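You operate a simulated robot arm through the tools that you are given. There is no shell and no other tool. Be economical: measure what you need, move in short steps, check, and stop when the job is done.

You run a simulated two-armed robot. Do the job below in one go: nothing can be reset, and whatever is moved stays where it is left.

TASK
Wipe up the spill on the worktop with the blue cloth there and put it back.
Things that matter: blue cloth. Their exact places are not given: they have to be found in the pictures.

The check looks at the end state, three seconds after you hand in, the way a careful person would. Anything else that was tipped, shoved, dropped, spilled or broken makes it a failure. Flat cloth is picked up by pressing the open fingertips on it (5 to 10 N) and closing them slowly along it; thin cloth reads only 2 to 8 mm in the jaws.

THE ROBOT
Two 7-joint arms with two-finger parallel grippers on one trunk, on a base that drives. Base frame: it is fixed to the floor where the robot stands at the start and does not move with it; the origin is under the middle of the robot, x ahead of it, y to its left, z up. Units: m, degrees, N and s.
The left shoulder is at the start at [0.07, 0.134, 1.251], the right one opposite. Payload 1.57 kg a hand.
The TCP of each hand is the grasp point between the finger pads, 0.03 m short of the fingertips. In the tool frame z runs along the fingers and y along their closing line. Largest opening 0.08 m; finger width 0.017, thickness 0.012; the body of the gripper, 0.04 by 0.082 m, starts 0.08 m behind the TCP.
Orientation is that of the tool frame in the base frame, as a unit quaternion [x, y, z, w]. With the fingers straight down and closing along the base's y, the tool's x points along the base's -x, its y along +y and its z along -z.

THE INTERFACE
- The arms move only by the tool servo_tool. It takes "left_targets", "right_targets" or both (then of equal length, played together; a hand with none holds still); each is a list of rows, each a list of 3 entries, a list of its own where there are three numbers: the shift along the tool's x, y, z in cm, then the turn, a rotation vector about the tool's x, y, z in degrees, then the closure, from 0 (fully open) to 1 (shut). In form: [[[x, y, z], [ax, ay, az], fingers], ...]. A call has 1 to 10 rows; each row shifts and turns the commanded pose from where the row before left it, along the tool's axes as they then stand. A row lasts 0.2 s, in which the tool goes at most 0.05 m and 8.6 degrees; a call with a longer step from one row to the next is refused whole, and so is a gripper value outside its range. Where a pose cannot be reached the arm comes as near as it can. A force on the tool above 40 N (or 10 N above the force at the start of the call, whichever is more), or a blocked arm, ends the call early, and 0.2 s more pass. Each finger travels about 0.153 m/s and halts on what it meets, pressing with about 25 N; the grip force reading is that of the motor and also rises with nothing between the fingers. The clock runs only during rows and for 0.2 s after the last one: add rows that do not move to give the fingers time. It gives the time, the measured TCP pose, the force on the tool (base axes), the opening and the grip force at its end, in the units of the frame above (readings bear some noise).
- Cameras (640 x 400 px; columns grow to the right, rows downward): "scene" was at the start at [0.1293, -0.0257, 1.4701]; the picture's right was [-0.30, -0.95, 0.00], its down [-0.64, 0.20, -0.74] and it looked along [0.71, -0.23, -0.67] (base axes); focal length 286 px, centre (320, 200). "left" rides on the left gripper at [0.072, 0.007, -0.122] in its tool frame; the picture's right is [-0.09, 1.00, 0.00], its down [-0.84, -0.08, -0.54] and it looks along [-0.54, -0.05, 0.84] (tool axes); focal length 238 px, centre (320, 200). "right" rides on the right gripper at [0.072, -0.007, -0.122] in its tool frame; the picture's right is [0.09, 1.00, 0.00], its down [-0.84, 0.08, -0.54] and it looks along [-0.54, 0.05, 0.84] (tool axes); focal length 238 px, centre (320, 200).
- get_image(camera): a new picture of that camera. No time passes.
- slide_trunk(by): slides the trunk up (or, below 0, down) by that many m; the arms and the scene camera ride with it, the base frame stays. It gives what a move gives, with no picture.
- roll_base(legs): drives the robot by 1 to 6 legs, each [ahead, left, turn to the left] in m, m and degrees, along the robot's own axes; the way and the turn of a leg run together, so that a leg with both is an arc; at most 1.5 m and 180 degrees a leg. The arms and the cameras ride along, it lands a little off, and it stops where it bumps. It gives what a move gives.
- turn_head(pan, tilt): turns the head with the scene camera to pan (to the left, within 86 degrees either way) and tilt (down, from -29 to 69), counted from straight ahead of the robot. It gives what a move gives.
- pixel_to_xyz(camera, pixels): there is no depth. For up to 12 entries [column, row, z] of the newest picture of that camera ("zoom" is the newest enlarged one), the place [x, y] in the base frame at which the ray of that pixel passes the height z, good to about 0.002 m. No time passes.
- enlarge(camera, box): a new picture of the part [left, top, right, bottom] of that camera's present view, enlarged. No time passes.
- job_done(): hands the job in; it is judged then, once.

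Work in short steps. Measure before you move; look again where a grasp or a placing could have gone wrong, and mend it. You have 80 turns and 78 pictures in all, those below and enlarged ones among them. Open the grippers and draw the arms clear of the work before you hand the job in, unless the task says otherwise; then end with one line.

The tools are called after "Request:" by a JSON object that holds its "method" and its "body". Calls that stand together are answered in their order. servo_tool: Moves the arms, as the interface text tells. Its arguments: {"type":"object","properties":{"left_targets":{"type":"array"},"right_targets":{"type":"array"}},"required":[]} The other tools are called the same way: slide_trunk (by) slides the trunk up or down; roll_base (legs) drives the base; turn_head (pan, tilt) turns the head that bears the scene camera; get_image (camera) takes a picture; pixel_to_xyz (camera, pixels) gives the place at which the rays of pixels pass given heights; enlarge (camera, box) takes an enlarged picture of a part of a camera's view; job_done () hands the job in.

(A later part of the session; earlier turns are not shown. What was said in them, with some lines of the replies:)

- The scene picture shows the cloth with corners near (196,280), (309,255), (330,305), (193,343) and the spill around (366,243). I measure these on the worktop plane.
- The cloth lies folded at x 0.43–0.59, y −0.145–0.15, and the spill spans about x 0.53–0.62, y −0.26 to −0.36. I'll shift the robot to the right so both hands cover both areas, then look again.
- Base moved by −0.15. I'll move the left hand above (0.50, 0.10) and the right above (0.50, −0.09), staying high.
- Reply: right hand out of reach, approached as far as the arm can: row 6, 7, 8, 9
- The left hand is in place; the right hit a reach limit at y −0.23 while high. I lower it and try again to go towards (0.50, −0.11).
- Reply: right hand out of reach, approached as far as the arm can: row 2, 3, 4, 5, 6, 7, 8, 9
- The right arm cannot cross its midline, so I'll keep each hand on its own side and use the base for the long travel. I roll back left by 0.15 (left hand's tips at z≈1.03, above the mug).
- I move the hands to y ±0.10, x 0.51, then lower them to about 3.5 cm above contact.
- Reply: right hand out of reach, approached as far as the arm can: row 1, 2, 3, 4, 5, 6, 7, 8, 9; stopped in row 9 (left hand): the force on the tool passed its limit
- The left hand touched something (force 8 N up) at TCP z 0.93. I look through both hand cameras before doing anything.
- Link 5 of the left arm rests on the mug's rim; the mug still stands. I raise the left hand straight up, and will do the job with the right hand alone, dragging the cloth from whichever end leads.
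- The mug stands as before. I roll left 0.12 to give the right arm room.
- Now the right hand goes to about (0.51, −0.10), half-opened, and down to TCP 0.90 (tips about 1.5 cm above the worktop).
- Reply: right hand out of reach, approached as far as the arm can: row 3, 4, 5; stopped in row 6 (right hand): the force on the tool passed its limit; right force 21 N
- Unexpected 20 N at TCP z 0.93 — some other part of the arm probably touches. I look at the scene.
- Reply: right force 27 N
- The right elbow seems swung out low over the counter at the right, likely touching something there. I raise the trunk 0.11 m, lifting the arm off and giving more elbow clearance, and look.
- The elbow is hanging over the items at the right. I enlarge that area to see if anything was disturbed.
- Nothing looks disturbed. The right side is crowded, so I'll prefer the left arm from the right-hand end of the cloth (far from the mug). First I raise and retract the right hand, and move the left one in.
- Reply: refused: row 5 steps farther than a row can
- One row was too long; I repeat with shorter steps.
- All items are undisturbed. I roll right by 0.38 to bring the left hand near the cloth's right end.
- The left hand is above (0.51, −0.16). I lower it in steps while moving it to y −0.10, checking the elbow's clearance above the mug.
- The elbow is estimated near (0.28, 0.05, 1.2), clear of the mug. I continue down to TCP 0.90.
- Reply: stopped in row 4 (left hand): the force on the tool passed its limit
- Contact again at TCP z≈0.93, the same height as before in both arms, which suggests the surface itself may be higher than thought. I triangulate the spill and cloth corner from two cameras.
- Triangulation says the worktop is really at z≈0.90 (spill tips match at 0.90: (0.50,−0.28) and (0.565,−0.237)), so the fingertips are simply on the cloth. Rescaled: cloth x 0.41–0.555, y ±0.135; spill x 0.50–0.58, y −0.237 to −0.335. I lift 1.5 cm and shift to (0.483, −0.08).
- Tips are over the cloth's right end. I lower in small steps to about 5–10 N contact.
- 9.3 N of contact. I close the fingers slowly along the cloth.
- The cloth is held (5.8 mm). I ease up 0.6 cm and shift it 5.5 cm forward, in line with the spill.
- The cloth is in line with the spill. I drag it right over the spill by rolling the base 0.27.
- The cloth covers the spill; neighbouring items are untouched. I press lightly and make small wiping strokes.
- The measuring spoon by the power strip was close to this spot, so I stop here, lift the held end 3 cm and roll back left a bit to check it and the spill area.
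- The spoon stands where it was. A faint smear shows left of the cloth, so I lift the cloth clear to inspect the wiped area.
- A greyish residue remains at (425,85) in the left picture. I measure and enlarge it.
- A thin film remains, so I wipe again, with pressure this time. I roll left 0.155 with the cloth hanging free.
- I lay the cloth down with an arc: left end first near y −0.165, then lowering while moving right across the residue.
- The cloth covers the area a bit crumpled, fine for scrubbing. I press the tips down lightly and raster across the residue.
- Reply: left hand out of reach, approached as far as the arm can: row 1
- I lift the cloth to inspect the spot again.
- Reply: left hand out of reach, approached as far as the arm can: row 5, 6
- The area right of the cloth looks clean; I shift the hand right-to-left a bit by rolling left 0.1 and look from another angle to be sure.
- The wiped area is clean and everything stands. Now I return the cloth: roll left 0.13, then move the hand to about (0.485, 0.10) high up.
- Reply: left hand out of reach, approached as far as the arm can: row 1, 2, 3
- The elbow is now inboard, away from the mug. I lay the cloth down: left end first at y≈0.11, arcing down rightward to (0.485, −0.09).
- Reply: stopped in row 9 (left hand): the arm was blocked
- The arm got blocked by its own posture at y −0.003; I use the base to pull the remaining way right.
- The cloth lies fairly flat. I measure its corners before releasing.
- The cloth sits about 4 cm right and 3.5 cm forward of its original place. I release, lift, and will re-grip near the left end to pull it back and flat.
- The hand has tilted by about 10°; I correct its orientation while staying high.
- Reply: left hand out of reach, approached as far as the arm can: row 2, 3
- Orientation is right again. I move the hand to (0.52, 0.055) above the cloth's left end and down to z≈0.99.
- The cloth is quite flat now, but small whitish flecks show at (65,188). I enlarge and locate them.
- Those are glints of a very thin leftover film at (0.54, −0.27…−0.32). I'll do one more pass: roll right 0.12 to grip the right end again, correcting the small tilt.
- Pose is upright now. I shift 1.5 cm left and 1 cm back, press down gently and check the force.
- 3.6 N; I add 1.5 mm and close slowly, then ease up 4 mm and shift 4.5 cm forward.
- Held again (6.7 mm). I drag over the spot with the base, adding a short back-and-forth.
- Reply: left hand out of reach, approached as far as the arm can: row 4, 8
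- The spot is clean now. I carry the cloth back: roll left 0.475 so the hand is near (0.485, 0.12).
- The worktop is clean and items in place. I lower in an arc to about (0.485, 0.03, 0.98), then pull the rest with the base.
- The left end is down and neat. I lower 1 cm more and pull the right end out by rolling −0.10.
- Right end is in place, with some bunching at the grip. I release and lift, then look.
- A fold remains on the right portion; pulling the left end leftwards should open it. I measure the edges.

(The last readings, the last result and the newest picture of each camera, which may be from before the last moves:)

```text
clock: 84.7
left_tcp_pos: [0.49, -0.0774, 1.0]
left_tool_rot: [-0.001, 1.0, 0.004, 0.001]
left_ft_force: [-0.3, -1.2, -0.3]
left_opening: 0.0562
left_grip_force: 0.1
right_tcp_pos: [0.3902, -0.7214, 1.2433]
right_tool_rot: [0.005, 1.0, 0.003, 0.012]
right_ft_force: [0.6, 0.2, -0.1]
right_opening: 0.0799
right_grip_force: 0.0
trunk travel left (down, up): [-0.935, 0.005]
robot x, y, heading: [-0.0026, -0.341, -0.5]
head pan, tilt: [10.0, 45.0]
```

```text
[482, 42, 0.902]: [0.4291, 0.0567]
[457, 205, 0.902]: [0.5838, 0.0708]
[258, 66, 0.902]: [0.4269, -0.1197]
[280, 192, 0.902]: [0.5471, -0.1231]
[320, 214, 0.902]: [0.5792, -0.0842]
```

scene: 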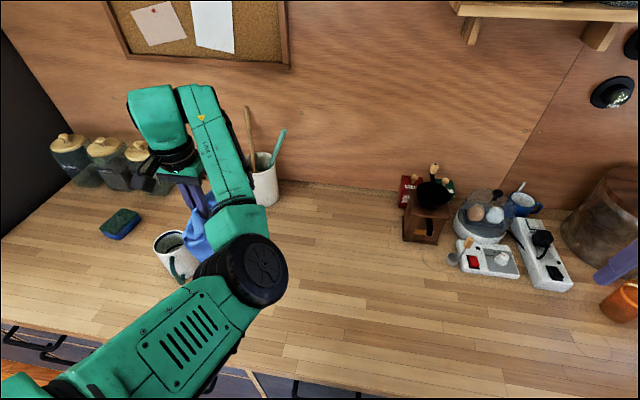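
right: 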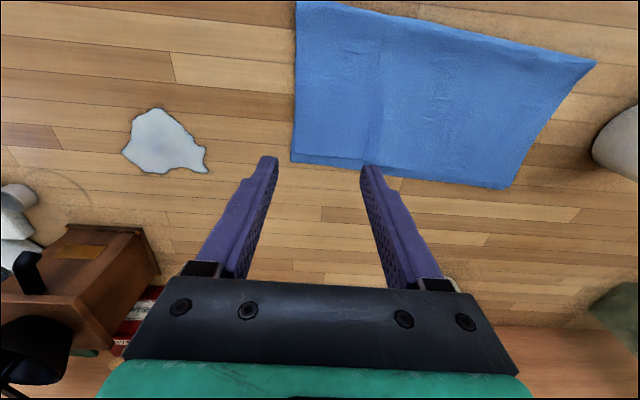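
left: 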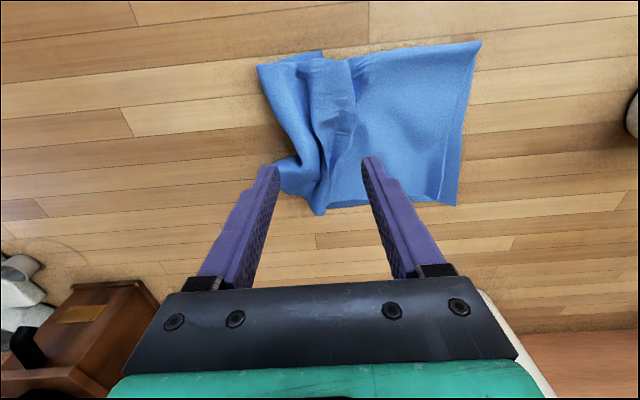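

Left edge is at y≈0.065 (originally 0.135). I roll left 0.10, lower onto the left part at about (0.50, 0.025) and press.

Request:
{"method": "roll_base", "body": {"legs": [[0, 0.1, 0]]}}

Request:
{"method": "servo_tool", "body": {"left_targets": [[[-0.5, 0, 3], [0, 0, 0], 0.3], [[-0.5, 0, 2.5], [0, 0, 0], 0.3], [[0, 0, 1], [0, 0, 0], 0.3], [[0, 0, 0.4], [0, 0, 0], 0.3], [[0, 0, 0], [0, 0, 0], 0.3]]}}

Request:
{"method": "get_image", "body": {"camera": "left"}}

```text
clock: 85.8
left_tcp_pos: [0.4899, 0.0177, 1.0018]
left_tool_rot: [0.0, 1.0, 0.007, 0.001]
left_ft_force: [0.1, 0.7, -0.4]
left_opening: 0.0561
left_grip_force: 0.1
right_tcp_pos: [0.3911, -0.6277, 1.2422]
right_tool_rot: [0.004, 1.0, 0.007, 0.013]
right_ft_force: [0.1, -0.4, -0.1]
right_opening: 0.0804
right_grip_force: 0.0
trunk travel left (down, up): [-0.935, 0.005]
robot x, y, heading: [-0.0004, -0.241, -0.5]
head pan, tilt: [10.0, 45.0]
```

```text
clock: 87.0
left_tcp_pos: [0.4993, 0.0214, 0.9319]
left_tool_rot: [-0.001, 1.0, 0.005, 0.002]
left_ft_force: [-0.3, 0.7, 5.3]
left_opening: 0.0551
left_grip_force: 0.1
right_tcp_pos: [0.3909, -0.6231, 1.243]
right_tool_rot: [0.004, 1.0, 0.005, 0.013]
right_ft_force: [0.7, -0.9, 0.7]
right_opening: 0.0799
right_grip_force: 0.1
trunk travel left (down, up): [-0.935, 0.005]
robot x, y, heading: [0.0019, -0.2425, -0.4]
head pan, tilt: [10.0, 45.0]
```

```text
14 pictures are left
```

left: 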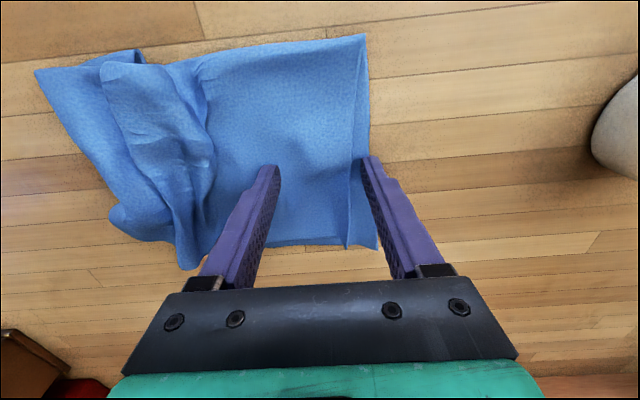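

5.3 N contact on the smooth left part. I try a friction drag with the open fingertips: 6.5 cm left and 1.5 cm back.

Request:
{"method": "servo_tool", "body": {"left_targets": [[[0, 0, 0.1], [0, 0, 0], 0.3], [[0.3, 1, 0], [0, 0, 0], 0.3], [[0.3, 1, 0], [0, 0, 0], 0.3], [[0.3, 1, 0], [0, 0, 0], 0.3], [[0.2, 1, 0], [0, 0, 0], 0.3], [[0.2, 1, 0], [0, 0, 0], 0.3], [[0.2, 1, 0], [0, 0, 0], 0.3], [[0, 0.5, 0], [0, 0, 0], 0.3]]}}

Request:
{"method": "get_image", "body": {"camera": "left"}}

```text
clock: 88.8
left_tcp_pos: [0.4851, 0.0879, 0.9326]
left_tool_rot: [-0.001, 1.0, 0.005, 0.001]
left_ft_force: [1.0, -0.4, 10.0]
left_opening: 0.0564
left_grip_force: 0.4
right_tcp_pos: [0.3899, -0.6235, 1.2439]
right_tool_rot: [0.005, 1.0, 0.003, 0.012]
right_ft_force: [-0.3, -0.3, 0.7]
right_opening: 0.0799
right_grip_force: 0.0
trunk travel left (down, up): [-0.935, 0.005]
robot x, y, heading: [0.0013, -0.2402, -0.5]
head pan, tilt: [10.0, 45.0]
```

```text
13 pictures are left
```

left: 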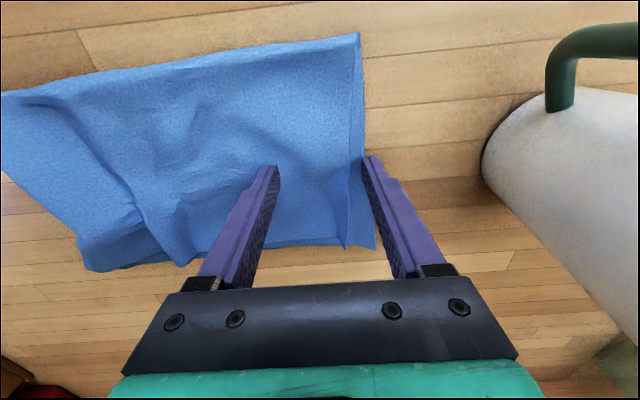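

The friction drag worked well and opened the fold. I lift straight up and measure.

Request:
{"method": "servo_tool", "body": {"left_targets": [[[0, 0, -3], [0, 0, 0], 0.3], [[0, 0, -4], [0, 0, 0], 0.3], [[0, -2.5, -4], [0, 0, 0], 0.3], [[0, -2.5, -4], [0, 0, 0], 0.3], [[0, 0, 0], [0, 0, 0], 0.3]]}}

Request:
{"method": "get_image", "body": {"camera": "left"}}

```text
clock: 90.0
left_tcp_pos: [0.4851, 0.0363, 1.082]
left_tool_rot: [0.0, 1.0, 0.004, 0.001]
left_ft_force: [0.1, -0.1, -0.2]
left_opening: 0.0556
left_grip_force: 0.1
right_tcp_pos: [0.3908, -0.6219, 1.243]
right_tool_rot: [0.005, 1.0, 0.003, 0.012]
right_ft_force: [0.1, 0.6, 0.2]
right_opening: 0.0802
right_grip_force: 0.1
trunk travel left (down, up): [-0.935, 0.005]
robot x, y, heading: [0.0018, -0.2451, -0.4]
head pan, tilt: [10.0, 45.0]
```

```text
12 pictures are left
```

left: 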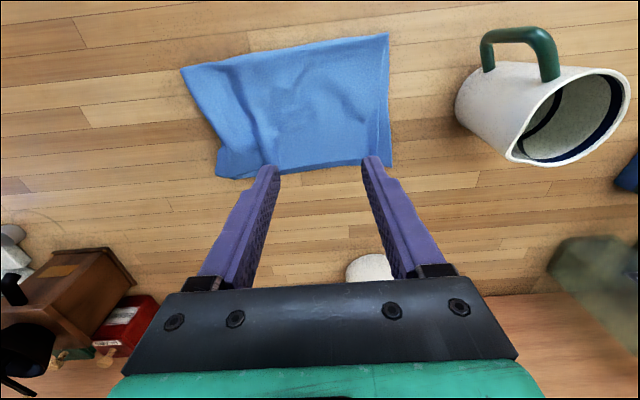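

Request:
{"method": "pixel_to_xyz", "body": {"camera": "left", "pixels": [[388, 33, 0.902], [390, 165, 0.902], [180, 70, 0.902], [216, 176, 0.902], [30, 215, 0.9]]}}

Request:
{"method": "enlarge", "body": {"camera": "left", "box": [0, 20, 400, 270]}}

```text
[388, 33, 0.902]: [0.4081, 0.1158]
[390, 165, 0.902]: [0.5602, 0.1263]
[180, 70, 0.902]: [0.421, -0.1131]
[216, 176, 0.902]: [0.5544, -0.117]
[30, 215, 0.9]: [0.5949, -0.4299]
```

```text
1.60 times, centred on (200, 145) of left
```

zoom: 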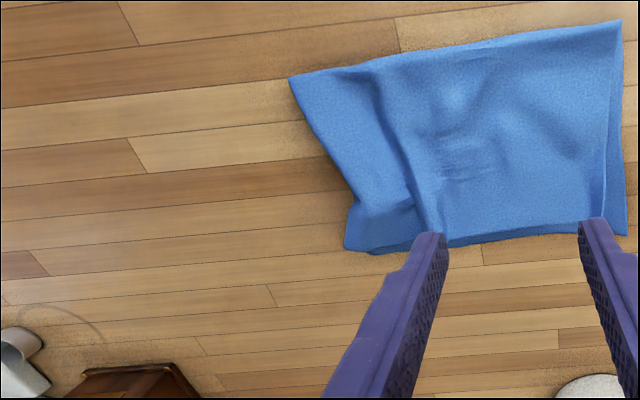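

The cloth is back at x 0.41–0.56, y −0.115–0.12 (originally ±0.135), folded and nearly flat, and the spill area is clean. I open and raise/retract the left hand, then take a last look.

Request:
{"method": "servo_tool", "body": {"left_targets": [[[0, 0, -4], [0, 0, 0], 0], [[0, 0, -4], [0, 0, 0], 0], [[0, 0, -4], [0, 0, 0], 0], [[2, 1, -3], [0, 0, 0], 0], [[2, 1, 0], [0, 0, 0], 0], [[2, 1, 0], [0, 0, 0], 0], [[2, 1, 0], [0, 0, 0], 0]]}}

Request:
{"method": "turn_head", "body": {"pan": 0, "tilt": 45}}

Request:
{"method": "get_image", "body": {"camera": "scene"}}

Request:
{"method": "get_image", "body": {"camera": "left"}}

```text
clock: 91.6
left_tcp_pos: [0.4337, 0.1065, 1.2234]
left_tool_rot: [-0.001, 1.0, 0.003, 0.001]
left_ft_force: [-0.1, -0.7, -0.1]
left_opening: 0.0799
left_grip_force: 0.1
left hand out of reach, approached as far as the arm can: row 2, 3, 4, 5, 6
right_tcp_pos: [0.3902, -0.6204, 1.2446]
right_tool_rot: [0.005, 1.0, 0.003, 0.012]
right_ft_force: [-0.8, 1.2, 0.8]
right_opening: 0.08
right_grip_force: 0.1
trunk travel left (down, up): [-0.935, 0.005]
robot x, y, heading: [0.0008, -0.2421, -0.3]
head pan, tilt: [10.0, 45.0]
```

```text
clock: 92.4
left_tcp_pos: [0.4343, 0.105, 1.2236]
left_tool_rot: [0.0, 1.0, 0.005, 0.001]
left_ft_force: [0.0, 0.4, -0.4]
left_opening: 0.08
left_grip_force: 0.0
right_tcp_pos: [0.3906, -0.6225, 1.2442]
right_tool_rot: [0.006, 1.0, 0.002, 0.012]
right_ft_force: [-0.3, -0.1, 1.1]
right_opening: 0.08
right_grip_force: 0.0
trunk travel left (down, up): [-0.935, 0.005]
robot x, y, heading: [0.0002, -0.2447, -0.4]
head pan, tilt: [0.0, 45.0]
```

```text
10 pictures are left
```

scene: 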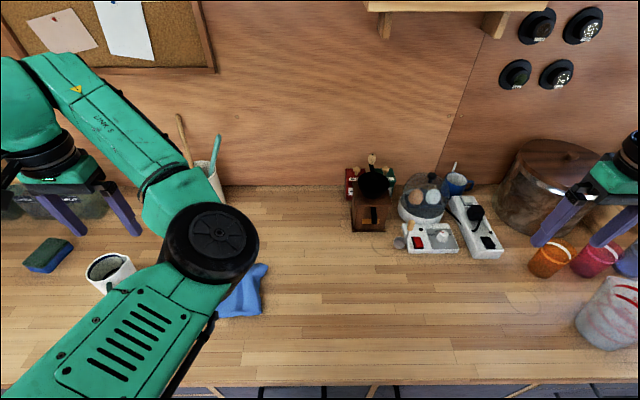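

```text
9 pictures are left
```

left: 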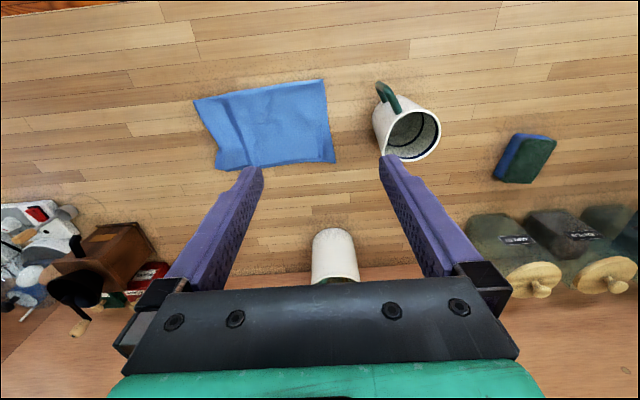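

The spill area is clean, the cloth is back in place beside the mug, everything else stands, and both grippers are open and clear. I check the spill spot closely once before handing in.

Request:
{"method": "enlarge", "body": {"camera": "scene", "box": [230, 190, 430, 320]}}

```text
3.08 times, centred on (330, 255) of scene
```

zoom: 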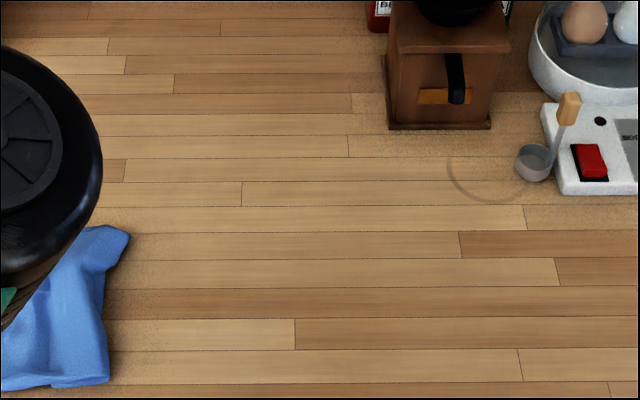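

The spot is clean; I hand in.

Request:
{"method": "job_done", "body": {}}

```text
The job is handed in.
```

The spill is wiped up, and the blue cloth is back within about 2 cm of where it was, still folded but slightly creased; no other item looks moved or tipped in the last pictures.
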